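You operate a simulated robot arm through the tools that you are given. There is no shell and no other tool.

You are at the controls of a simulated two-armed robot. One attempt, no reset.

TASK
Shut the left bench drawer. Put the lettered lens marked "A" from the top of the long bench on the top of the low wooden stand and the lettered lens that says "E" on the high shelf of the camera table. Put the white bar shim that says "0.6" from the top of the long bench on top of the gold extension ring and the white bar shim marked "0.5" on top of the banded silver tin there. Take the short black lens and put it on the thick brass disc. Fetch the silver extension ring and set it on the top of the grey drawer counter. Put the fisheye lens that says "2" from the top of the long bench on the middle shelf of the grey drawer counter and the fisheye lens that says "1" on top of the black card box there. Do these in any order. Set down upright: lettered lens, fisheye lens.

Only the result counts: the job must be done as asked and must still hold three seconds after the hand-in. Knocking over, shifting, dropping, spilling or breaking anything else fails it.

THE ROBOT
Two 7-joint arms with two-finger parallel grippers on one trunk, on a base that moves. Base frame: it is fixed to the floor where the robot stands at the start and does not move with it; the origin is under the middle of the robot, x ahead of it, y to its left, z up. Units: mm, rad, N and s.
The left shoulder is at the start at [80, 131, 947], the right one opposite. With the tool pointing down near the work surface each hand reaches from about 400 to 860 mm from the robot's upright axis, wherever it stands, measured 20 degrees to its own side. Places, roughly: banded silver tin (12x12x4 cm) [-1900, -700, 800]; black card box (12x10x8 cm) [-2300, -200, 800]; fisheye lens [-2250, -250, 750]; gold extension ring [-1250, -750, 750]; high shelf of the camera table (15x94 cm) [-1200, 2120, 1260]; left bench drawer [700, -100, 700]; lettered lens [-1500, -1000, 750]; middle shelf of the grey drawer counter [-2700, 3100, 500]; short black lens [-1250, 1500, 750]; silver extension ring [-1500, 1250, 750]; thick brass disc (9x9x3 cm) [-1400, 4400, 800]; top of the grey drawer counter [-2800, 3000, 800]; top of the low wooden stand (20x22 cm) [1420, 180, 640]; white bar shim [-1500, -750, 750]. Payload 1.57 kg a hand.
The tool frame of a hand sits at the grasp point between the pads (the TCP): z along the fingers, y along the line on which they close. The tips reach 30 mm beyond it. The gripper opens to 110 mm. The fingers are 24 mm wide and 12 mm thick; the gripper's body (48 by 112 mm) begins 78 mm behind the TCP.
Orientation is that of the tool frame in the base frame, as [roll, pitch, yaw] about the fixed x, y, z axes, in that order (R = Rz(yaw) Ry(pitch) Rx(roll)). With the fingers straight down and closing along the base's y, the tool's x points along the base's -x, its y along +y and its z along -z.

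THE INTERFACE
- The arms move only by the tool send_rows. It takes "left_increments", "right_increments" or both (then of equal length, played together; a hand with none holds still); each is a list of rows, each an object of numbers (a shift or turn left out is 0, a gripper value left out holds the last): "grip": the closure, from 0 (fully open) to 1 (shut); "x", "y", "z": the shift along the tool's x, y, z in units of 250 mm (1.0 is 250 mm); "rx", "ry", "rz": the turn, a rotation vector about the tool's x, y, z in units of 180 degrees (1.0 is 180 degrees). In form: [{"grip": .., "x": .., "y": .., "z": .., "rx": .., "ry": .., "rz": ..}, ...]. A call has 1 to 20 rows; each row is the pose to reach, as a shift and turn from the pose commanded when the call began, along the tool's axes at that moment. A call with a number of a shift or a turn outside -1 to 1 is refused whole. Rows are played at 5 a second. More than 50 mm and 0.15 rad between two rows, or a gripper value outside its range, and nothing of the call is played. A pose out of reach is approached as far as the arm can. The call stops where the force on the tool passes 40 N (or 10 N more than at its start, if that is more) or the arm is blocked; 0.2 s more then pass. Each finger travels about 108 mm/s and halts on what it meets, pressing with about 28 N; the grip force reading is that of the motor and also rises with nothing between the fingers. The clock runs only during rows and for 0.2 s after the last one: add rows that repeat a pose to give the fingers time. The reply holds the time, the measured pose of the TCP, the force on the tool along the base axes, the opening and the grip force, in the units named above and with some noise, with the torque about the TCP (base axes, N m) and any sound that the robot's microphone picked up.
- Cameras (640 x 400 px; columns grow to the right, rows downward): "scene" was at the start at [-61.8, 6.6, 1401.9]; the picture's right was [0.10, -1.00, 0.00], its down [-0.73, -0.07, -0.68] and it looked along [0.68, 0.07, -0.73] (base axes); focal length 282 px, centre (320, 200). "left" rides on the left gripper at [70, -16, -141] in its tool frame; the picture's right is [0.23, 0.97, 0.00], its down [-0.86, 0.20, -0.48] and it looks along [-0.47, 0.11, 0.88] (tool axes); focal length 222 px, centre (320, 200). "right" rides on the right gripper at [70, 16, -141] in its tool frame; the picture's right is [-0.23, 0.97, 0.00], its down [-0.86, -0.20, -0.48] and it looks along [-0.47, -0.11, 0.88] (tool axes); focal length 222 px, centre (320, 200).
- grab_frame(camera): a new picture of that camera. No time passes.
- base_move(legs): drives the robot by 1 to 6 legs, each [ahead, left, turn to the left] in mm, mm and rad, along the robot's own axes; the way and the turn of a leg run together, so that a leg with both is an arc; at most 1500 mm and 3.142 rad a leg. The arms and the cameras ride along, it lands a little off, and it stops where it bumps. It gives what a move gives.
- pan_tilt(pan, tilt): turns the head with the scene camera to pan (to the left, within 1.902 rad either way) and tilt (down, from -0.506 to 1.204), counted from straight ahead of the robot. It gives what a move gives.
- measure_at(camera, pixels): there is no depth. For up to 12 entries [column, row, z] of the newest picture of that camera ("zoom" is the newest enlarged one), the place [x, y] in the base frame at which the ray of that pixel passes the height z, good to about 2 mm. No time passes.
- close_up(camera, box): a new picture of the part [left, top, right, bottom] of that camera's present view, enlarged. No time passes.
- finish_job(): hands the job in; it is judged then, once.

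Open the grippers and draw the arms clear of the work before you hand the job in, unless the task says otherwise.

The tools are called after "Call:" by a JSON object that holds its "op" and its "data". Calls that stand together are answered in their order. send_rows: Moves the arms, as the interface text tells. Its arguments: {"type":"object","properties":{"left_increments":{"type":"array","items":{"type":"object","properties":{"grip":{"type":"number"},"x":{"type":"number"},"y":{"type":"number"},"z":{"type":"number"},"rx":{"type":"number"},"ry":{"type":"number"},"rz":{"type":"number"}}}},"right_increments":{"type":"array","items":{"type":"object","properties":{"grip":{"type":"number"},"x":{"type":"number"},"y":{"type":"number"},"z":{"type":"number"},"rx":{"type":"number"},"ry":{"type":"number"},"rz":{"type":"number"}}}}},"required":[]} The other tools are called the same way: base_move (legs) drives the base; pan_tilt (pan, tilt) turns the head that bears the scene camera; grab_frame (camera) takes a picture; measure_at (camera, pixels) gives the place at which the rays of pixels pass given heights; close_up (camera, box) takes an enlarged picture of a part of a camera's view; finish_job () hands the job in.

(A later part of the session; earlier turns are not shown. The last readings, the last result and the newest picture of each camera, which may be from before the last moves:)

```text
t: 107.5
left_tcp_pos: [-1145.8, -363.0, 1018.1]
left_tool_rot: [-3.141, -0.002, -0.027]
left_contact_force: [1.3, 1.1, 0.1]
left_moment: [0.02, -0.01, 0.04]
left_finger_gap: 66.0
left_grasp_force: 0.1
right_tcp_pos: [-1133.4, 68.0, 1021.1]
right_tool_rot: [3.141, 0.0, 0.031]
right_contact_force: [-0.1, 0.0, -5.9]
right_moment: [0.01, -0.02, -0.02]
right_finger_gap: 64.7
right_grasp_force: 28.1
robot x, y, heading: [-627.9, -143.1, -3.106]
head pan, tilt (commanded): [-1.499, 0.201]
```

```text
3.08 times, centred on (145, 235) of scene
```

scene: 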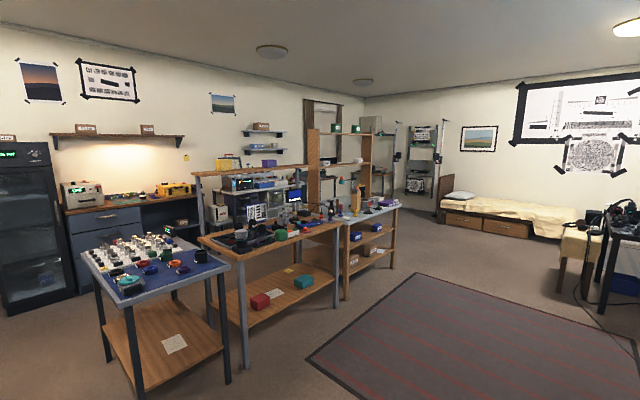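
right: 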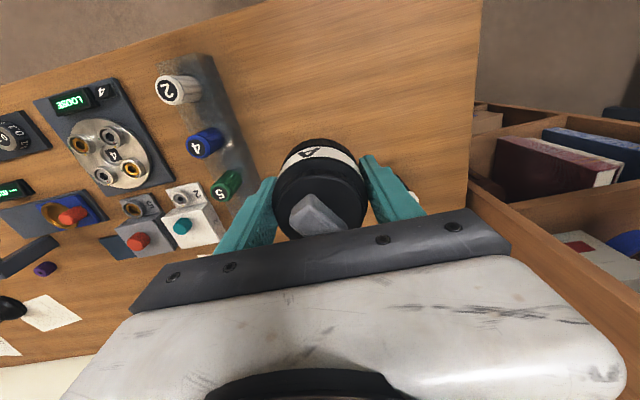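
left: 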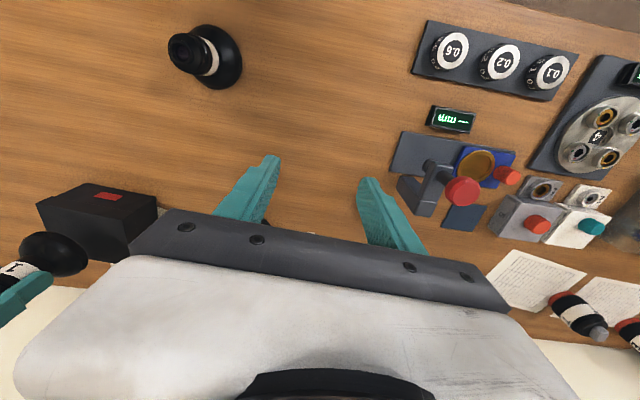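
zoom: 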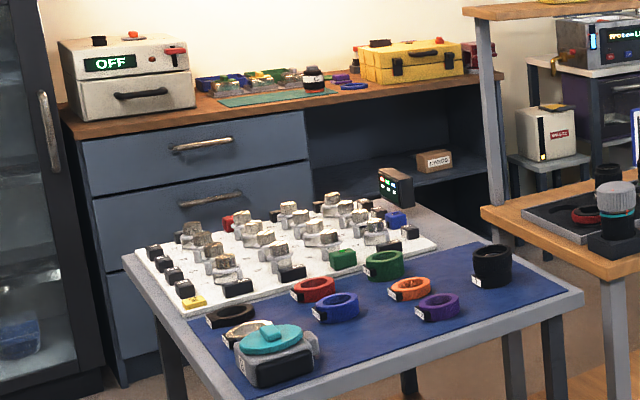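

The camera table's high shelf runs along its back edge with a yellow and a purple box on it. I measure the table's corners and the shelf's ends.

Call:
{"op": "measure_at", "data": {"camera": "scene", "pixels": [[241.4, 260, 800], [198.5, 238.4, 800], [341.6, 224.9, 800], [297.5, 218.6, 800], [191.6, 174, 1260], [310.1, 167.6, 1260], [191, 171, 1275], [310, 165, 1275]]}}

Call:
{"op": "close_up", "data": {"camera": "scene", "box": [185, 150, 325, 200]}}

```text
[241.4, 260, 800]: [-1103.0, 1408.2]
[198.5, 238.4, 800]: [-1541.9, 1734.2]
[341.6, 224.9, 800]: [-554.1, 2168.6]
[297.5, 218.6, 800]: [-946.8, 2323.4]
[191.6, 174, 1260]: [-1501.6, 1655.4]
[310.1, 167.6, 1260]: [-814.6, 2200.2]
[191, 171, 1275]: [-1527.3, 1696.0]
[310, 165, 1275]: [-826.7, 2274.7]
```

```text
4.57 times, centred on (255, 175) of scene
```

zoom: 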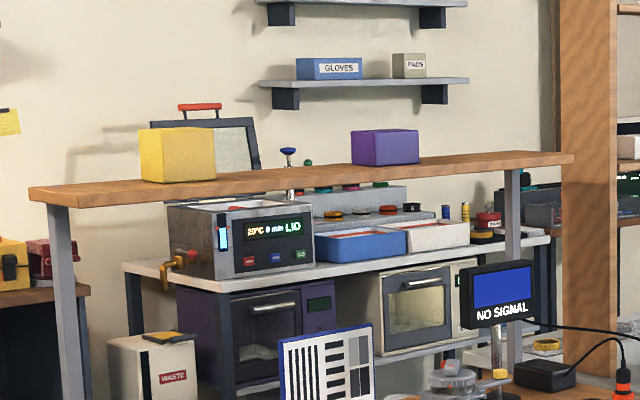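

The shelf's front edge lies about 427 mm behind the table's front edge, so E should be gripped tilted forward ~50° and placed from the front. I return to the bench in front of E.

Call:
{"op": "base_move", "data": {"legs": [[0, 0, 0.906], [300, -257, 0], [70, 0, 0]]}}

Call:
{"op": "pan_tilt", "data": {"pan": 0.0, "tilt": 0.6}}

Call:
{"op": "grab_frame", "data": {"camera": "scene"}}

```text
t: 112.9
left_tcp_pos: [-1203.1, -826.3, 1018.6]
left_tool_rot: [-3.14, -0.001, 0.871]
left_contact_force: [0.0, 0.1, -0.7]
left_moment: [-0.02, 0.0, -0.01]
left_finger_gap: 65.7
left_grasp_force: 0.0
right_tcp_pos: [-1531.4, -548.4, 1020.7]
right_tool_rot: [3.142, 0.0, 0.927]
right_contact_force: [-0.6, 0.0, -6.6]
right_moment: [0.0, 0.02, -0.02]
right_finger_gap: 64.8
right_grasp_force: 28.1
robot x, y, heading: [-1051.9, -282.8, -2.209]
head pan, tilt (commanded): [-1.499, 0.201]
```

```text
t: 114.5
left_tcp_pos: [-1203.0, -827.1, 1019.9]
left_tool_rot: [-3.14, 0.0, 0.87]
left_contact_force: [0.1, 0.9, 0.3]
left_moment: [0.01, 0.01, -0.05]
left_finger_gap: 65.9
left_grasp_force: 0.0
right_tcp_pos: [-1531.1, -547.8, 1020.5]
right_tool_rot: [3.14, 0.0, 0.93]
right_contact_force: [-0.7, 0.1, -5.2]
right_moment: [-0.02, 0.01, 0.0]
right_finger_gap: 64.5
right_grasp_force: 27.8
robot x, y, heading: [-1054.7, -285.8, -2.214]
head pan, tilt (commanded): [0.0, 0.6]
```

```text
taken
```

scene: 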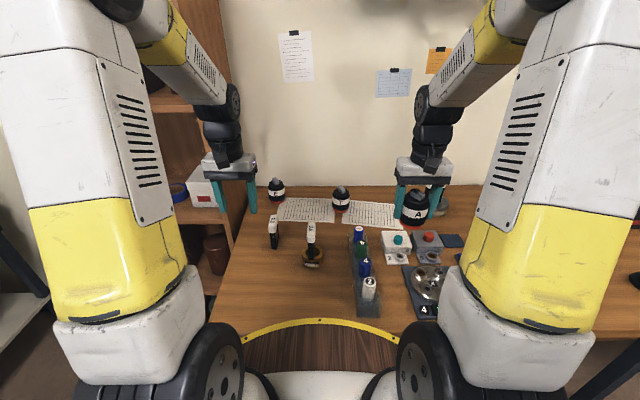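

I first open the left hand, straighten its yaw and bring it to ~740 mm ahead above the bench, before tilting.

Call:
{"op": "send_rows", "data": {"left_increments": [{"grip": 0, "x": -0.146, "y": -0.019, "rz": -0.019}, {"grip": 0, "x": -0.292, "y": -0.039, "rz": -0.019}, {"grip": 0, "x": -0.438, "y": -0.058, "rz": -0.019}, {"grip": 0, "x": -0.585, "y": -0.077, "rz": -0.019}, {"grip": 0, "x": -0.731, "y": -0.097, "rz": -0.019}, {"grip": 0, "x": -0.877, "y": -0.116, "rz": -0.019}]}}

Call:
{"op": "send_rows", "data": {"left_increments": [{"ry": -0.04}, {"ry": -0.08}, {"ry": -0.12}, {"ry": -0.16}, {"ry": -0.2}, {"ry": -0.24}, {"ry": -0.2778}, {"ry": -0.2778}]}}

Call:
{"op": "grab_frame", "data": {"camera": "left"}}

Call:
{"op": "grab_frame", "data": {"camera": "scene"}}

```text
t: 115.9
left_tcp_pos: [-1365.8, -974.3, 1017.8]
left_tool_rot: [-3.139, -0.001, 0.932]
left_contact_force: [1.4, 0.3, 0.9]
left_moment: [-0.04, 0.05, 0.0]
left_finger_gap: 110.1
left_grasp_force: 0.0
right_tcp_pos: [-1530.7, -548.5, 1021.8]
right_tool_rot: [3.14, -0.001, 0.929]
right_contact_force: [-0.4, 0.2, -5.0]
right_moment: [-0.01, 0.02, 0.01]
right_finger_gap: 64.8
right_grasp_force: 28.2
robot x, y, heading: [-1053.9, -285.9, -2.211]
head pan, tilt (commanded): [0.0, 0.6]
```

```text
t: 117.7
left_tcp_pos: [-1365.5, -974.6, 1018.1]
left_tool_rot: [-3.14, 0.873, 0.933]
left_contact_force: [-0.4, -0.1, -0.2]
left_moment: [-0.02, 0.02, 0.03]
left_finger_gap: 110.1
left_grasp_force: 0.1
right_tcp_pos: [-1532.5, -547.0, 1020.2]
right_tool_rot: [3.141, 0.0, 0.927]
right_contact_force: [0.1, -0.2, -5.2]
right_moment: [0.03, 0.01, 0.0]
right_finger_gap: 64.5
right_grasp_force: 28.0
robot x, y, heading: [-1051.8, -284.4, -2.22]
head pan, tilt (commanded): [0.0, 0.6]
```

```text
taken
```

left: 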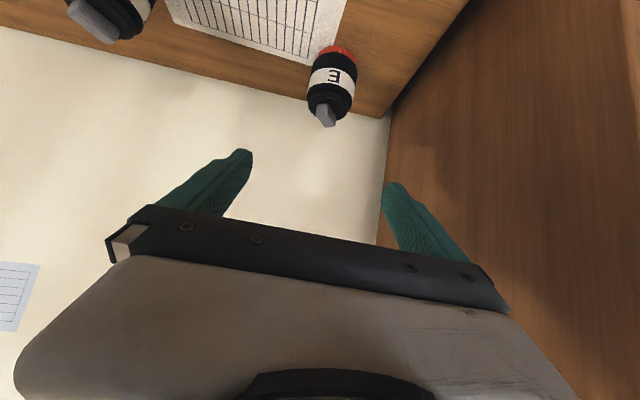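

```text
taken
```

scene: 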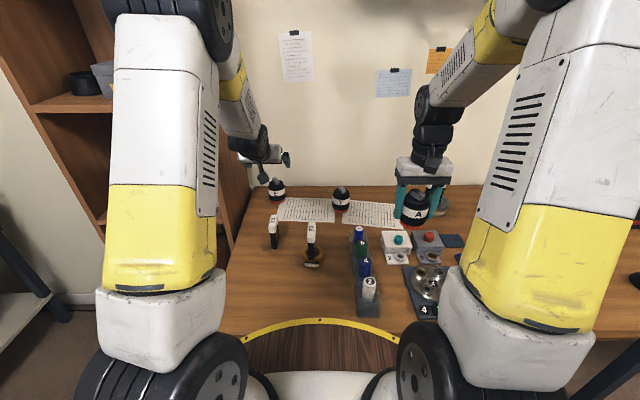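

The tilted view shows E at (333,85). I zoom in and check E's position from here.

Call:
{"op": "close_up", "data": {"camera": "left", "box": [280, 30, 400, 140]}}

```text
3.64 times, centred on (340, 85) of left
```

zoom: 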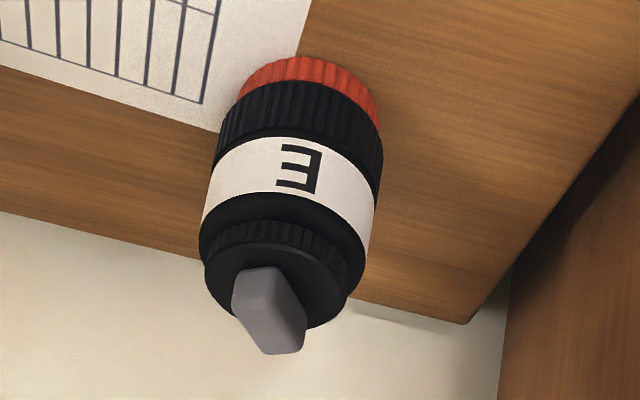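

Call:
{"op": "measure_at", "data": {"camera": "zoom", "pixels": [[277, 285, 870], [277, 285, 875], [312, 60, 800], [213, 180, 835], [378, 215, 835]]}}

```text
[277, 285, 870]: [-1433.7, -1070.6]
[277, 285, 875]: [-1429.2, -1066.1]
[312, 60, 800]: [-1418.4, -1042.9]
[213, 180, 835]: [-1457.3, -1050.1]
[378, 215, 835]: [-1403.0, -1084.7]
```

E's centre is (−1434,−1070). I move ahead over it and descend part-way (110 mm), keeping the 50° tilt.

Call:
{"op": "send_rows", "data": {"left_increments": [{"x": -0.1, "y": 0.002, "z": 0.12}, {"x": -0.2, "y": 0.005, "z": 0.24}, {"x": -0.302, "y": 0.007, "z": 0.36}, {"x": -0.218, "y": 0.007, "z": 0.431}, {"x": -0.134, "y": 0.007, "z": 0.502}, {"x": -0.049, "y": 0.007, "z": 0.572}, {"x": 0.035, "y": 0.007, "z": 0.643}, {"x": 0.035, "y": 0.007, "z": 0.643}]}}

Call:
{"op": "grab_frame", "data": {"camera": "left"}}

Call:
{"op": "close_up", "data": {"camera": "scene", "box": [220, 130, 340, 230]}}

```text
t: 119.5
left_tcp_pos: [-1435.0, -1071.2, 907.7]
left_tool_rot: [-3.139, 0.871, 0.932]
left_contact_force: [0.3, 0.7, 0.5]
left_moment: [0.03, 0.02, -0.02]
left_finger_gap: 110.0
left_grasp_force: 0.0
right_tcp_pos: [-1532.2, -548.1, 1021.1]
right_tool_rot: [-3.142, 0.001, 0.928]
right_contact_force: [-0.3, 0.0, -5.5]
right_moment: [0.04, 0.0, 0.0]
right_finger_gap: 64.8
right_grasp_force: 28.2
robot x, y, heading: [-1051.6, -285.5, -2.215]
head pan, tilt (commanded): [0.0, 0.6]
```

```text
taken
```

left: 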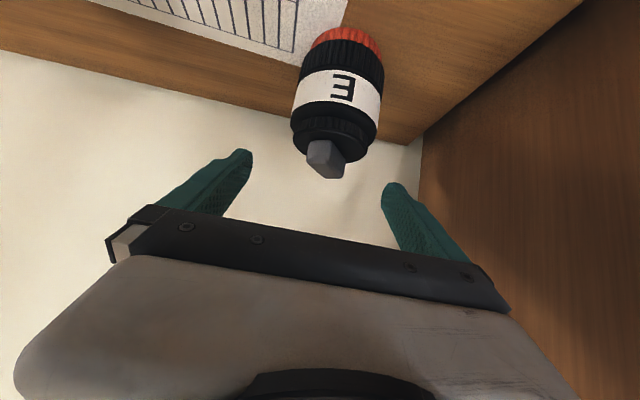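

```text
4.00 times, centred on (280, 180) of scene
```

zoom: 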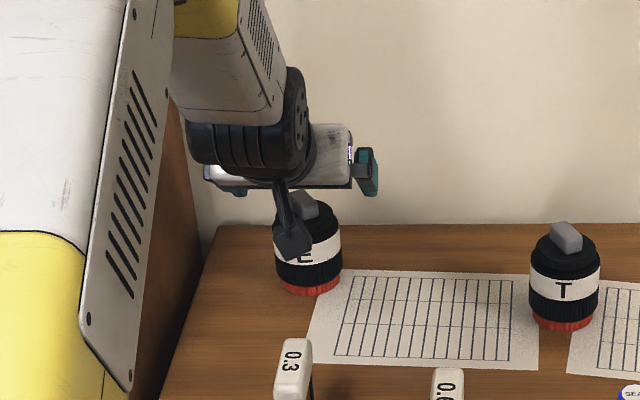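

Still centred. I descend the last 62 mm to TCP z≈846 and close on E.

Call:
{"op": "send_rows", "data": {"left_increments": [{"grip": 0, "x": 0.064, "z": 0.054}, {"grip": 0, "x": 0.128, "z": 0.108}, {"grip": 0, "x": 0.19, "z": 0.16}, {"grip": 0.2, "x": 0.19, "z": 0.16}, {"grip": 0.34, "x": 0.19, "z": 0.16}, {"grip": 0.4, "x": 0.19, "z": 0.16}, {"grip": 0.46, "x": 0.19, "z": 0.16}, {"grip": 1, "x": 0.19, "z": 0.16}, {"grip": 1, "x": 0.19, "z": 0.16}]}}

Call:
{"op": "grab_frame", "data": {"camera": "left"}}

Call:
{"op": "close_up", "data": {"camera": "scene", "box": [220, 130, 340, 230]}}

```text
t: 121.5
left_tcp_pos: [-1434.9, -1071.6, 845.7]
left_tool_rot: [-3.14, 0.87, 0.932]
left_contact_force: [-1.4, 0.8, -0.7]
left_moment: [0.0, 0.01, 0.0]
left_finger_gap: 64.7
left_grasp_force: 28.5
right_tcp_pos: [-1531.2, -547.2, 1021.6]
right_tool_rot: [3.141, -0.001, 0.929]
right_contact_force: [-0.6, -0.2, -6.3]
right_moment: [0.02, 0.01, 0.04]
right_finger_gap: 64.9
right_grasp_force: 28.0
robot x, y, heading: [-1053.2, -283.0, -2.215]
head pan, tilt (commanded): [0.0, 0.6]
```

```text
taken
```

left: 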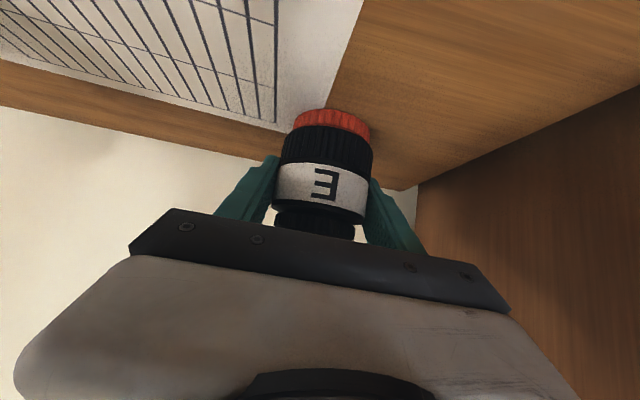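

```text
4.00 times, centred on (280, 180) of scene
```

zoom: 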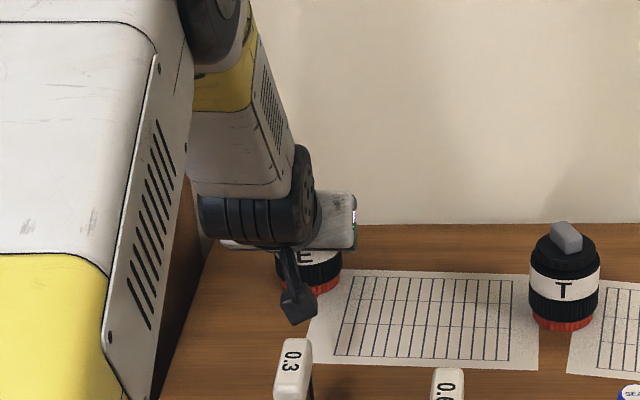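

E is gripped (64.7 mm). I lift it vertically 175 mm keeping the tilt.

Call:
{"op": "send_rows", "data": {"left_increments": [{"x": -0.06, "z": -0.05}, {"x": -0.15, "z": -0.126}, {"x": -0.245, "z": -0.205}, {"x": -0.34, "z": -0.285}, {"x": -0.435, "z": -0.365}, {"x": -0.536, "z": -0.45}]}}

Call:
{"op": "send_rows", "data": {"left_increments": [{"x": 0.1, "z": -0.12}, {"x": 0.2, "z": -0.24}, {"x": 0.3, "z": -0.36}, {"x": 0.4, "z": -0.48}, {"x": 0.5, "z": -0.6}, {"x": 0.6, "z": -0.71}, {"x": 0.68, "z": -0.81}]}}

Call:
{"op": "grab_frame", "data": {"camera": "left"}}

Call:
{"op": "grab_frame", "data": {"camera": "scene"}}

```text
t: 122.9
left_tcp_pos: [-1435.3, -1069.9, 1022.1]
left_tool_rot: [-3.138, 0.869, 0.931]
left_contact_force: [-0.1, 0.1, -5.6]
left_moment: [-0.05, 0.0, -0.04]
left_finger_gap: 64.5
left_grasp_force: 27.8
right_tcp_pos: [-1531.2, -547.2, 1021.0]
right_tool_rot: [-3.141, -0.002, 0.93]
right_contact_force: [0.0, -0.6, -7.0]
right_moment: [0.03, 0.01, -0.02]
right_finger_gap: 64.5
right_grasp_force: 27.8
robot x, y, heading: [-1053.8, -287.1, -2.216]
head pan, tilt (commanded): [0.0, 0.6]
```

```text
t: 124.5
left_tcp_pos: [-1276.0, -860.2, 1022.2]
left_tool_rot: [-3.138, 0.872, 0.932]
left_contact_force: [0.3, 0.3, -6.2]
left_moment: [-0.02, -0.02, -0.04]
left_finger_gap: 64.6
left_grasp_force: 28.2
right_tcp_pos: [-1531.9, -548.4, 1021.1]
right_tool_rot: [3.14, -0.002, 0.927]
right_contact_force: [-0.4, -1.4, -5.9]
right_moment: [0.05, 0.01, 0.02]
right_finger_gap: 64.6
right_grasp_force: 28.0
robot x, y, heading: [-1052.5, -284.4, -2.21]
head pan, tilt (commanded): [0.0, 0.6]
```

```text
taken
```

left: 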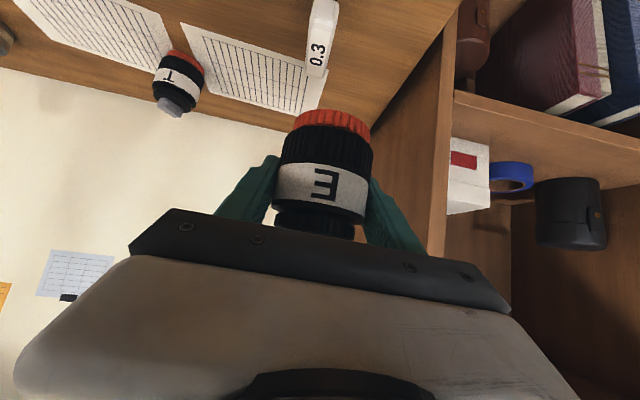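

```text
taken
```

scene: 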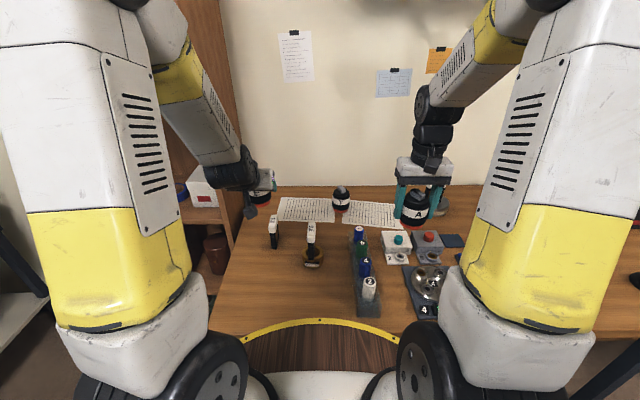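

Both lenses are in hand. I back off, turn to face the camera table (heading ≈2.5) and drive toward its front.

Call:
{"op": "base_move", "data": {"legs": [[-500, 0, 0], [0, 0, -1.573]]}}

Call:
{"op": "base_move", "data": {"legs": [[400, -1295, 0]]}}

Call:
{"op": "pan_tilt", "data": {"pan": 0.0, "tilt": 0.35}}

Call:
{"op": "grab_frame", "data": {"camera": "scene"}}

```text
t: 131.2
left_tcp_pos: [-1326.5, 332.7, 1021.3]
left_tool_rot: [-3.141, 0.872, -0.625]
left_contact_force: [-0.8, 0.0, -5.6]
left_moment: [0.04, 0.01, -0.01]
left_finger_gap: 64.3
left_grasp_force: 28.0
right_tcp_pos: [-1018.6, 592.0, 1020.5]
right_tool_rot: [-3.14, -0.001, -0.63]
right_contact_force: [-0.9, 0.0, -6.1]
right_moment: [0.0, -0.04, 0.0]
right_finger_gap: 64.6
right_grasp_force: 28.1
robot x, y, heading: [-749.1, 116.0, 2.512]
head pan, tilt (commanded): [0.0, 0.6]
```

```text
t: 138.0
left_tcp_pos: [-889.3, 1613.4, 1021.9]
left_tool_rot: [-3.141, 0.871, -0.62]
left_contact_force: [-0.9, 0.1, -5.9]
left_moment: [0.02, 0.03, 0.02]
left_finger_gap: 64.7
left_grasp_force: 27.6
right_tcp_pos: [-582.1, 1875.5, 1020.1]
right_tool_rot: [3.142, -0.001, -0.622]
right_contact_force: [0.6, -0.2, -5.7]
right_moment: [-0.02, -0.05, -0.01]
right_finger_gap: 64.6
right_grasp_force: 28.1
robot x, y, heading: [-312.8, 1403.5, 2.521]
head pan, tilt (commanded): [0.0, 0.6]
```

```text
t: 138.8
left_tcp_pos: [-888.9, 1613.7, 1021.9]
left_tool_rot: [-3.141, 0.872, -0.62]
left_contact_force: [0.9, 0.7, -5.2]
left_moment: [-0.02, 0.02, -0.02]
left_finger_gap: 64.9
left_grasp_force: 28.0
right_tcp_pos: [-583.6, 1875.4, 1020.8]
right_tool_rot: [3.141, -0.002, -0.623]
right_contact_force: [0.2, 0.1, -5.6]
right_moment: [0.02, 0.0, -0.01]
right_finger_gap: 64.7
right_grasp_force: 27.7
robot x, y, heading: [-316.2, 1400.6, 2.519]
head pan, tilt (commanded): [0.0, 0.351]
```

```text
taken
```

scene: 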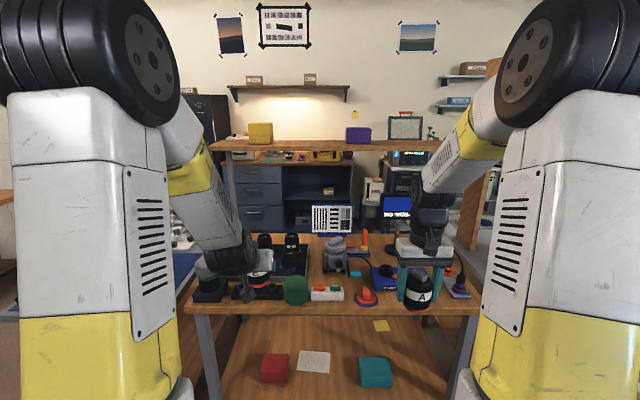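

The robot faces the camera table; the high shelf runs at rows ~140–150 with a yellow box at (260,132) and purple box at (358,135). I zoom to see it in detail.

Call:
{"op": "close_up", "data": {"camera": "scene", "box": [200, 100, 460, 260]}}

Call:
{"op": "measure_at", "data": {"camera": "scene", "pixels": [[211, 148, 1260], [440, 147, 1260], [211, 141, 1260], [330, 141, 1260], [330, 148, 1260], [190, 308, 800], [478, 310, 800]]}}

```text
2.46 times, centred on (330, 180) of scene
```

zoom: 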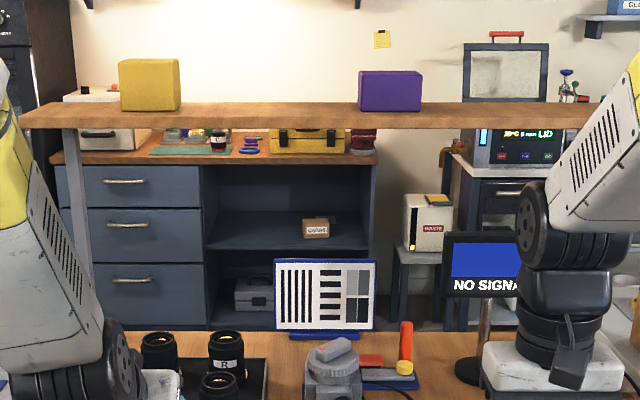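

```text
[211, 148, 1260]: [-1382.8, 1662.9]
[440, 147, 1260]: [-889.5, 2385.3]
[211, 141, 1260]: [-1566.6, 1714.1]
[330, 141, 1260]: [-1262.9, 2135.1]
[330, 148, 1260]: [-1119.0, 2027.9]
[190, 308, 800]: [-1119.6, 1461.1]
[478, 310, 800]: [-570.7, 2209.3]
```

Call:
{"op": "measure_at", "data": {"camera": "zoom", "pixels": [[300, 116, 1260], [300, 104, 1260], [20, 117, 1260], [20, 117, 1250], [20, 117, 1270], [60, 104, 1260], [240, 116, 1260], [240, 110, 1260], [180, 110, 1260], [360, 110, 1260]]}}

Call:
{"op": "close_up", "data": {"camera": "scene", "box": [200, 110, 340, 160]}}

```text
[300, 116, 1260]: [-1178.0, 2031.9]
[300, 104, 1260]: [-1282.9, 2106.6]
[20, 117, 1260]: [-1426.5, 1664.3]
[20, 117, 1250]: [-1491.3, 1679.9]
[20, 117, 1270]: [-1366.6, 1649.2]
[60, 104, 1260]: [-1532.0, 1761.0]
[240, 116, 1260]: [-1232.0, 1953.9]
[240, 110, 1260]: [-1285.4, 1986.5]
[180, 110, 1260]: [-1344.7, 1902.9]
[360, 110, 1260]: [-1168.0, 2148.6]
```

```text
4.57 times, centred on (270, 135) of scene
```

zoom: 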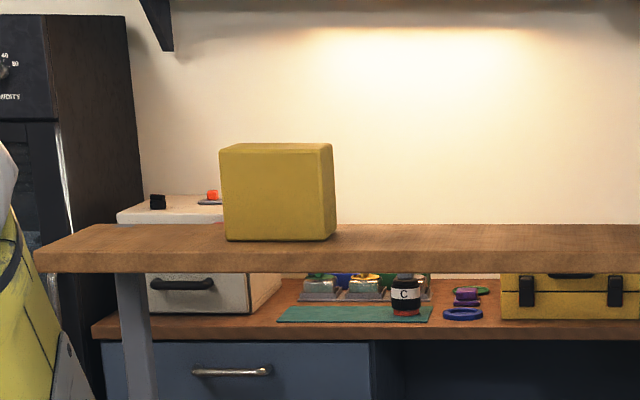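

I raise both hands well above the table items before driving closer (left with E by 300 mm, right with A by 130 mm).

Call:
{"op": "send_rows", "data": {"left_increments": [{"x": -0.115, "z": -0.0965}, {"x": -0.23, "z": -0.193}, {"x": -0.345, "z": -0.2895}, {"x": -0.46, "z": -0.386}, {"x": -0.575, "z": -0.4825}, {"x": -0.69, "z": -0.579}, {"x": -0.805, "z": -0.6755}, {"x": -0.919, "z": -0.772}], "right_increments": [{"z": -0.065}, {"z": -0.13}, {"z": -0.195}, {"z": -0.26}, {"z": -0.325}, {"z": -0.39}, {"z": -0.455}, {"z": -0.52}]}}

Call:
{"op": "base_move", "data": {"legs": [[250, 0, 0]]}}

Call:
{"op": "grab_frame", "data": {"camera": "scene"}}

Call:
{"op": "grab_frame", "data": {"camera": "left"}}

Call:
{"op": "grab_frame", "data": {"camera": "right"}}

```text
t: 140.6
left_tcp_pos: [-891.5, 1614.7, 1325.2]
left_tool_rot: [-3.139, 0.869, -0.621]
left_contact_force: [0.9, -0.7, -5.6]
left_moment: [0.03, 0.01, 0.03]
left_finger_gap: 64.7
left_grasp_force: 27.9
right_tcp_pos: [-583.2, 1876.5, 1149.9]
right_tool_rot: [-3.142, -0.001, -0.623]
right_contact_force: [0.2, 0.7, -5.5]
right_moment: [0.0, -0.01, -0.03]
right_finger_gap: 64.9
right_grasp_force: 27.6
robot x, y, heading: [-309.3, 1402.4, 2.517]
head pan, tilt (commanded): [0.0, 0.351]
```

```text
t: 142.4
left_tcp_pos: [-1094.2, 1760.6, 1324.0]
left_tool_rot: [-3.14, 0.871, -0.62]
left_contact_force: [-0.2, 0.1, -5.3]
left_moment: [0.02, 0.04, -0.01]
left_finger_gap: 64.4
left_grasp_force: 28.1
right_tcp_pos: [-785.4, 2022.3, 1150.5]
right_tool_rot: [3.141, -0.002, -0.622]
right_contact_force: [-0.4, -1.1, -4.6]
right_moment: [0.02, 0.01, 0.03]
right_finger_gap: 64.9
right_grasp_force: 27.8
robot x, y, heading: [-516.4, 1549.9, 2.515]
head pan, tilt (commanded): [0.0, 0.351]
```

```text
taken
```

scene: 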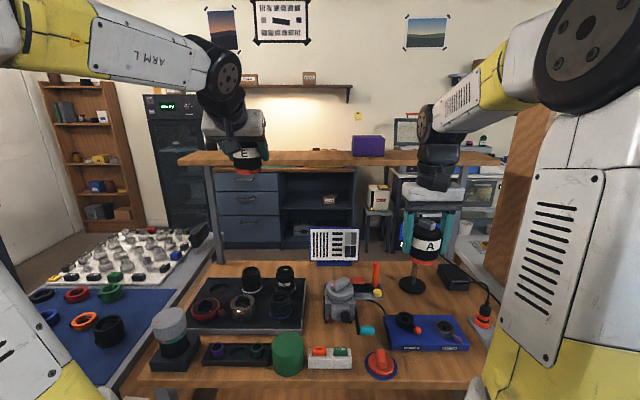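

```text
taken
```

left: 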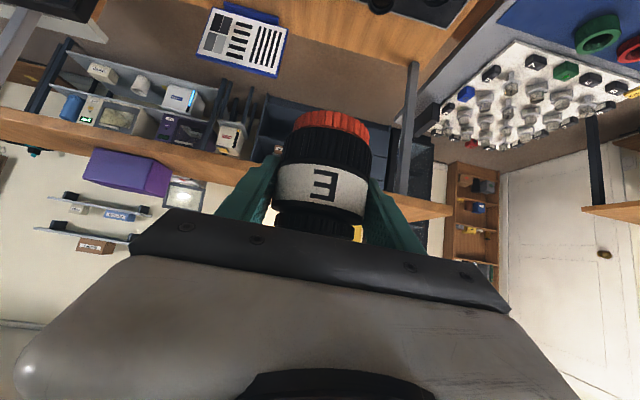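

```text
taken
```

right: 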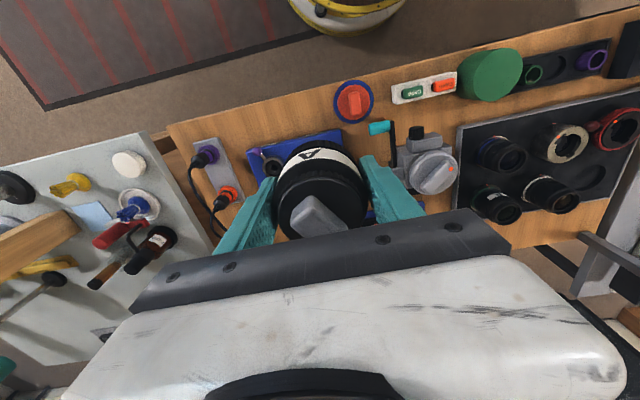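

I zoom on the shelf and purple box in both the scene and left-hand views to triangulate the shelf height.

Call:
{"op": "close_up", "data": {"camera": "left", "box": [0, 80, 260, 230]}}

Call:
{"op": "close_up", "data": {"camera": "scene", "box": [290, 120, 410, 190]}}

```text
2.46 times, centred on (130, 155) of left
```

zoom: 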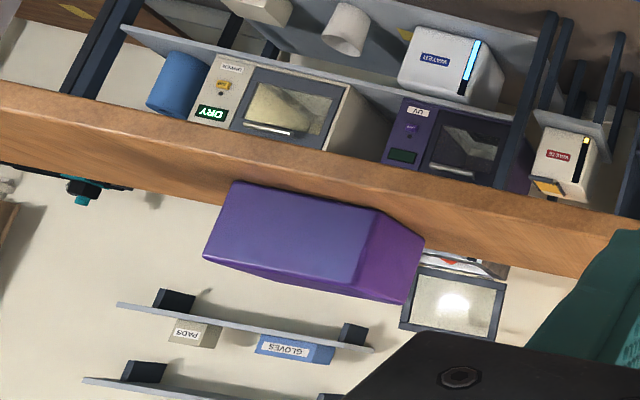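

```text
5.33 times, centred on (350, 155) of scene
```

zoom: 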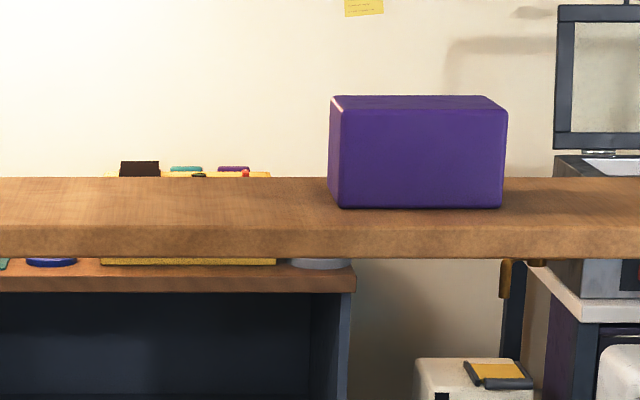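

I triangulate the purple box's front base corners on the shelf from both cameras.

Call:
{"op": "measure_at", "data": {"camera": "scene", "pixels": [[354.3, 156.3, 1240], [354.3, 156.3, 1250], [354.3, 156.3, 1260], [384.1, 156.5, 1240], [384.1, 156.5, 1250], [384.1, 156.5, 1260]]}}

Call:
{"op": "measure_at", "data": {"camera": "left", "pixels": [[150.3, 159.1, 1240], [150.3, 159.1, 1250], [150.3, 159.1, 1260], [95.4, 148.1, 1240], [95.4, 148.1, 1250], [95.4, 148.1, 1260]]}}

```text
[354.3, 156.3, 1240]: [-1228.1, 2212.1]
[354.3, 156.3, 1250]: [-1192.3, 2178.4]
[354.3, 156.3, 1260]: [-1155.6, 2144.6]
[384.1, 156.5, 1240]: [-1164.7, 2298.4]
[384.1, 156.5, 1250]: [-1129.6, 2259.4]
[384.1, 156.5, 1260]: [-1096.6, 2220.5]
```

```text
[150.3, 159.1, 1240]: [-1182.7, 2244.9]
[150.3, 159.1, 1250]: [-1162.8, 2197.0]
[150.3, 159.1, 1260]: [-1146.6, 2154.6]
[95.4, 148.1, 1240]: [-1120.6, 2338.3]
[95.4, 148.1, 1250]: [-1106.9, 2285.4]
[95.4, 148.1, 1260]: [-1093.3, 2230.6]
```

The shelf top is at z≈1263. I measure its front and back edges at a few columns.

Call:
{"op": "measure_at", "data": {"camera": "scene", "pixels": [[300, 160.2, 1263], [300, 151, 1263], [340, 160.2, 1263], [340, 151, 1263], [280, 160.2, 1263], [280, 151, 1263], [270, 160.2, 1263]]}}

Call:
{"op": "close_up", "data": {"camera": "scene", "box": [170, 110, 350, 220]}}

```text
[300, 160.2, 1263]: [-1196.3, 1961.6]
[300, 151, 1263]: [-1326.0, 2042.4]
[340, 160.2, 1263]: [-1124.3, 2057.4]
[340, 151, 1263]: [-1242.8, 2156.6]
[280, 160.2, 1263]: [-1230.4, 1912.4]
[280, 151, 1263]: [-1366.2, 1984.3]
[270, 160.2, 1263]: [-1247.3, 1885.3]
```

```text
3.56 times, centred on (260, 165) of scene
```

zoom: 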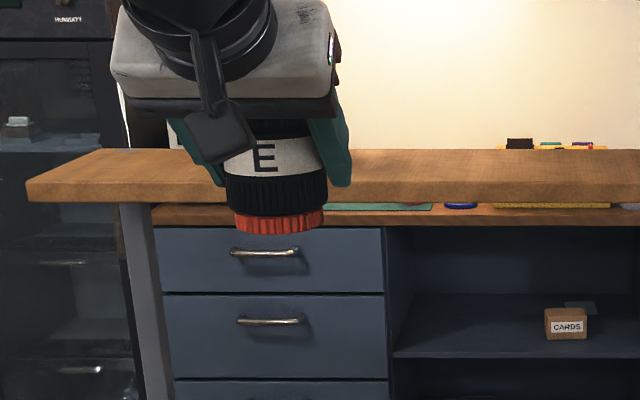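

The shelf is 152 mm deep at z≈1263, front edge ≈792 mm ahead. I check the table front edge distance before moving closer.

Call:
{"op": "measure_at", "data": {"camera": "scene", "pixels": [[300, 378, 800], [300, 392, 800], [300, 378, 770], [300, 378, 830], [128, 380, 800], [487, 383, 800]]}}

Call:
{"op": "measure_at", "data": {"camera": "right", "pixels": [[168, 122, 800], [168, 122, 770], [168, 122, 830], [640, 10, 800]]}}

```text
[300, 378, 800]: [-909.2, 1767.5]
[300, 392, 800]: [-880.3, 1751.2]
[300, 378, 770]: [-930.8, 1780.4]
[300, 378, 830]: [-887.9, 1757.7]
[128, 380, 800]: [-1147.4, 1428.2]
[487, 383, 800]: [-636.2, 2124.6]
```

```text
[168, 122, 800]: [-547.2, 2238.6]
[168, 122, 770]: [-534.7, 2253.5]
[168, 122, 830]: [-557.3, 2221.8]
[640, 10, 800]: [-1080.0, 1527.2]
```

The table's front edge is ≈440 mm away, so I drive 130 mm ahead and 50 mm right.

Call:
{"op": "base_move", "data": {"legs": [[130, -50, 0]]}}

Call:
{"op": "grab_frame", "data": {"camera": "scene"}}

Call:
{"op": "grab_frame", "data": {"camera": "left"}}

```text
t: 143.7
left_tcp_pos: [-1172.8, 1877.2, 1323.8]
left_tool_rot: [-3.14, 0.871, -0.621]
left_contact_force: [0.0, -0.8, -5.5]
left_moment: [0.03, 0.02, -0.02]
left_finger_gap: 64.5
left_grasp_force: 27.7
right_tcp_pos: [-861.9, 2138.7, 1150.5]
right_tool_rot: [-3.141, -0.003, -0.623]
right_contact_force: [0.1, 0.8, -4.4]
right_moment: [0.01, -0.06, 0.02]
right_finger_gap: 64.8
right_grasp_force: 27.4
robot x, y, heading: [-593.1, 1664.3, 2.515]
head pan, tilt (commanded): [0.0, 0.351]
```

```text
taken
```

scene: 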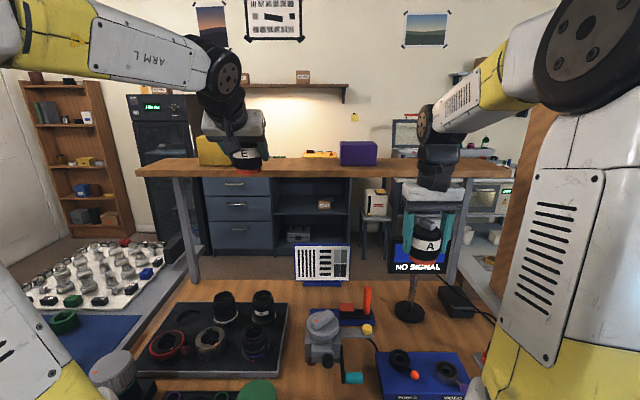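

```text
taken
```

left: 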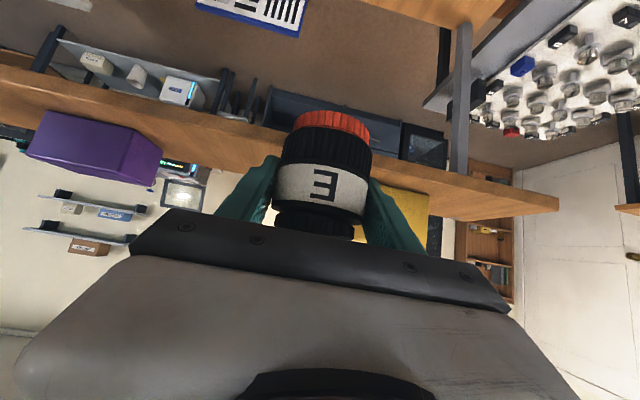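

I raise E 30 mm more, then carry it forward over the shelf to the free spot between the two boxes, about (−1244,2023).

Call:
{"op": "send_rows", "data": {"left_increments": [{"x": -0.092, "z": -0.077}, {"x": -0.165, "y": -0.062, "z": 0.01}, {"x": -0.239, "y": -0.124, "z": 0.098}, {"x": -0.312, "y": -0.186, "z": 0.185}, {"x": -0.386, "y": -0.248, "z": 0.273}, {"x": -0.459, "y": -0.31, "z": 0.36}, {"x": -0.459, "y": -0.31, "z": 0.36}]}}

Call:
{"op": "grab_frame", "data": {"camera": "scene"}}

Call:
{"op": "grab_frame", "data": {"camera": "left"}}

```text
t: 145.3
left_tcp_pos: [-1243.6, 2025.4, 1352.6]
left_tool_rot: [-3.14, 0.869, -0.62]
left_contact_force: [-1.2, -0.2, -5.6]
left_moment: [0.03, 0.04, -0.02]
left_finger_gap: 64.6
left_grasp_force: 27.9
right_tcp_pos: [-862.5, 2140.1, 1149.6]
right_tool_rot: [-3.142, -0.002, -0.623]
right_contact_force: [-0.1, 0.7, -5.7]
right_moment: [0.0, 0.0, -0.02]
right_finger_gap: 64.8
right_grasp_force: 28.3
robot x, y, heading: [-589.6, 1664.4, 2.513]
head pan, tilt (commanded): [0.0, 0.351]
```

```text
taken
```

scene: 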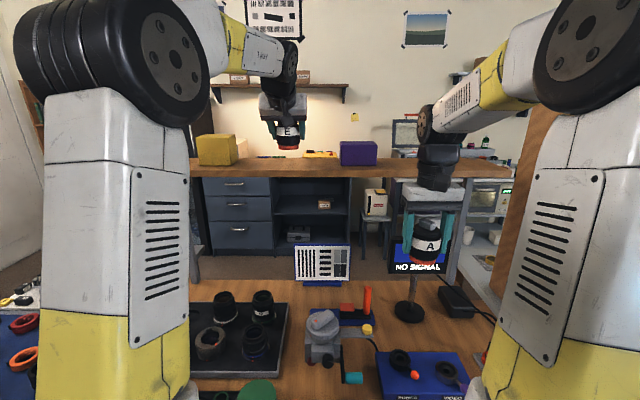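

```text
taken
```

left: 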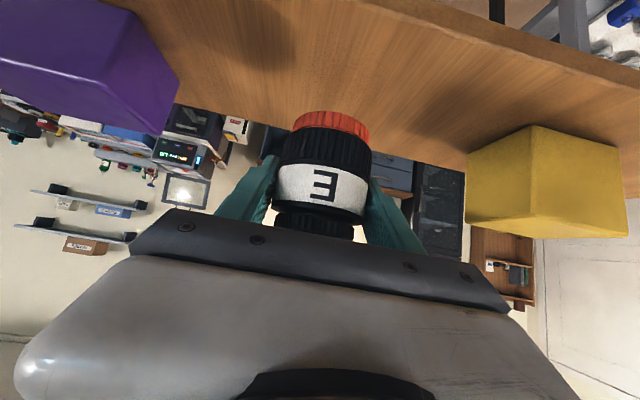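

E hovers over the free shelf section. I verify where the shelf's edges are relative to E in the left view.

Call:
{"op": "close_up", "data": {"camera": "left", "box": [160, 0, 480, 200]}}

Call:
{"op": "close_up", "data": {"camera": "scene", "box": [190, 90, 390, 200]}}

```text
2.00 times, centred on (320, 100) of left
```

zoom: 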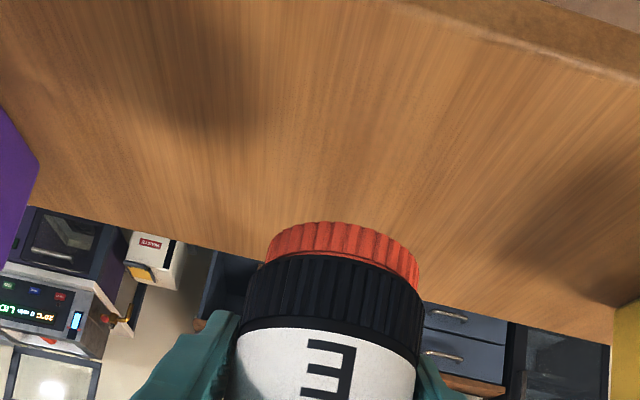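

```text
3.20 times, centred on (290, 145) of scene
```

zoom: 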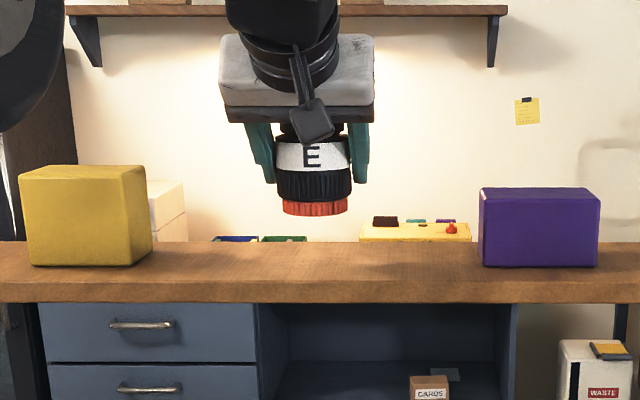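

Call:
{"op": "measure_at", "data": {"camera": "zoom", "pixels": [[320, 200, 1263]]}}

Call:
{"op": "measure_at", "data": {"camera": "left", "pixels": [[225, 111, 1263], [410, 156, 1263], [410, 16, 1263], [460, 34, 1263]]}}

```text
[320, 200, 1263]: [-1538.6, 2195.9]
```

```text
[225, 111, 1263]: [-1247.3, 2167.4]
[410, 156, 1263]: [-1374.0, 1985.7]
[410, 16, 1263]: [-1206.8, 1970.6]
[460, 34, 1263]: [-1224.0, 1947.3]
```

E is within 12 mm of the shelf's mid-depth, fully supported. I lower it vertically, ending in 1.5 mm steps.

Call:
{"op": "send_rows", "data": {"left_increments": [{"x": 0.046, "z": 0.0386}, {"x": 0.0919, "z": 0.0772}, {"x": 0.1103, "z": 0.0926}, {"x": 0.1164, "z": 0.0977}, {"x": 0.121, "z": 0.1016}, {"x": 0.1256, "z": 0.1055}, {"x": 0.1302, "z": 0.1093}, {"x": 0.1348, "z": 0.1132}]}}

Call:
{"op": "close_up", "data": {"camera": "scene", "box": [190, 90, 390, 200]}}

```text
t: 147.1
left_tcp_pos: [-1245.2, 2024.4, 1309.1]
left_tool_rot: [-3.14, 0.871, -0.62]
left_contact_force: [-0.1, 0.3, -5.6]
left_moment: [-0.02, 0.03, -0.01]
left_finger_gap: 64.5
left_grasp_force: 27.7
right_tcp_pos: [-861.9, 2139.5, 1150.2]
right_tool_rot: [-3.141, -0.002, -0.623]
right_contact_force: [-0.5, 0.2, -4.8]
right_moment: [-0.02, 0.01, -0.04]
right_finger_gap: 64.7
right_grasp_force: 28.0
robot x, y, heading: [-592.0, 1665.7, 2.514]
head pan, tilt (commanded): [0.0, 0.351]
```

```text
3.20 times, centred on (290, 145) of scene
```

zoom: 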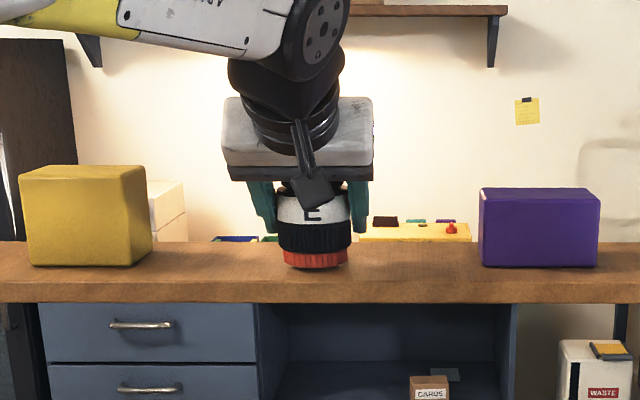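

Not in contact yet (still carrying 5.6 N). I continue down 1 mm at a time.

Call:
{"op": "send_rows", "data": {"left_increments": [{"x": 0.0031, "z": 0.0026}, {"x": 0.0061, "z": 0.0051}, {"x": 0.0092, "z": 0.0077}, {"x": 0.0123, "z": 0.0103}, {"x": 0.0153, "z": 0.0129}]}}

```text
t: 148.3
left_tcp_pos: [-1244.0, 2024.8, 1306.8]
left_tool_rot: [-3.139, 0.87, -0.621]
left_contact_force: [-1.2, 1.1, 1.7]
left_moment: [0.03, -0.02, 0.03]
left_finger_gap: 64.8
left_grasp_force: 28.1
right_tcp_pos: [-862.8, 2139.8, 1150.6]
right_tool_rot: [-3.141, 0.0, -0.622]
right_contact_force: [0.8, 0.3, -6.5]
right_moment: [0.02, -0.02, 0.06]
right_finger_gap: 64.8
right_grasp_force: 28.3
robot x, y, heading: [-589.9, 1663.3, 2.52]
head pan, tilt (commanded): [0.0, 0.351]
```

Contact has begun (force changed from −5.6 to +1.7 N). I open the fingers gradually.

Call:
{"op": "send_rows", "data": {"left_increments": [{"grip": 0.4}, {"grip": 0.36}, {"grip": 0.25}, {"grip": 0.1}, {"grip": 0}, {"grip": 0}]}}

Call:
{"op": "close_up", "data": {"camera": "scene", "box": [190, 90, 390, 200]}}

Call:
{"op": "grab_frame", "data": {"camera": "left"}}

```text
t: 149.7
left_tcp_pos: [-1244.3, 2024.3, 1304.2]
left_tool_rot: [-3.141, 0.872, -0.618]
left_contact_force: [-0.3, -0.2, 0.3]
left_moment: [0.08, -0.01, -0.01]
left_finger_gap: 109.9
left_grasp_force: 0.0
right_tcp_pos: [-863.1, 2139.4, 1150.2]
right_tool_rot: [3.141, -0.002, -0.622]
right_contact_force: [-0.8, -0.4, -5.5]
right_moment: [-0.02, 0.01, 0.02]
right_finger_gap: 64.5
right_grasp_force: 27.7
robot x, y, heading: [-595.0, 1663.3, 2.515]
head pan, tilt (commanded): [0.0, 0.351]
```

```text
3.20 times, centred on (290, 145) of scene
```

zoom: 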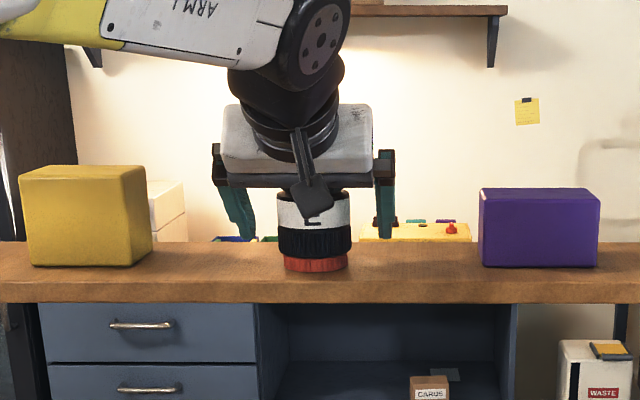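

```text
taken
```

left: 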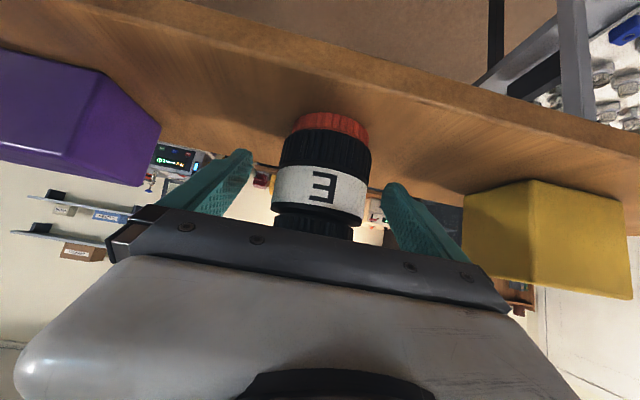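

E stands on the shelf, released. I withdraw the left hand along its own axis, back and up.

Call:
{"op": "send_rows", "data": {"left_increments": [{"z": -0.08}, {"z": -0.2}, {"z": -0.34}, {"z": -0.48}, {"z": -0.62}, {"z": -0.76}]}}

Call:
{"op": "close_up", "data": {"camera": "scene", "box": [190, 90, 390, 200]}}

Call:
{"op": "base_move", "data": {"legs": [[-450, 0, 0]]}}

```text
t: 151.1
left_tcp_pos: [-1125.5, 1939.2, 1426.5]
left_tool_rot: [-3.139, 0.867, -0.619]
left_contact_force: [-0.9, 0.3, 0.1]
left_moment: [-0.04, -0.04, 0.0]
left_finger_gap: 109.9
left_grasp_force: 0.0
right_tcp_pos: [-862.9, 2140.6, 1149.0]
right_tool_rot: [3.142, -0.003, -0.625]
right_contact_force: [-0.1, -0.2, -5.5]
right_moment: [-0.03, 0.0, 0.01]
right_finger_gap: 64.8
right_grasp_force: 28.3
robot x, y, heading: [-594.8, 1668.6, 2.518]
head pan, tilt (commanded): [0.0, 0.351]
```

```text
3.20 times, centred on (290, 145) of scene
```

zoom: 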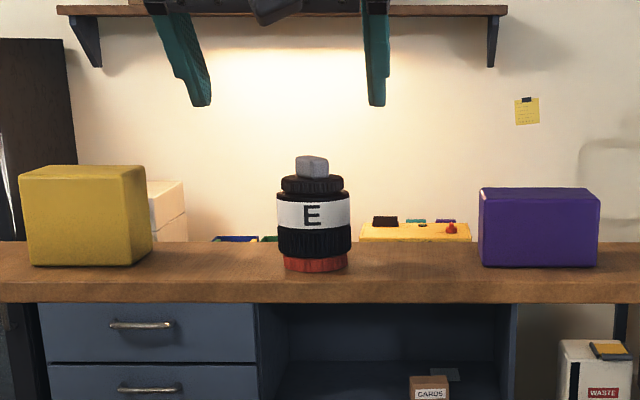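

```text
t: 153.8
left_tcp_pos: [-762.4, 1679.0, 1426.1]
left_tool_rot: [-3.14, 0.871, -0.621]
left_contact_force: [-0.4, -0.1, 0.3]
left_moment: [0.03, 0.01, 0.01]
left_finger_gap: 110.2
left_grasp_force: 0.1
right_tcp_pos: [-498.8, 1878.3, 1149.7]
right_tool_rot: [-3.14, -0.002, -0.625]
right_contact_force: [-0.7, -0.6, -5.5]
right_moment: [-0.01, 0.01, 0.03]
right_finger_gap: 64.9
right_grasp_force: 28.2
robot x, y, heading: [-232.5, 1401.9, 2.514]
head pan, tilt (commanded): [0.0, 0.351]
```

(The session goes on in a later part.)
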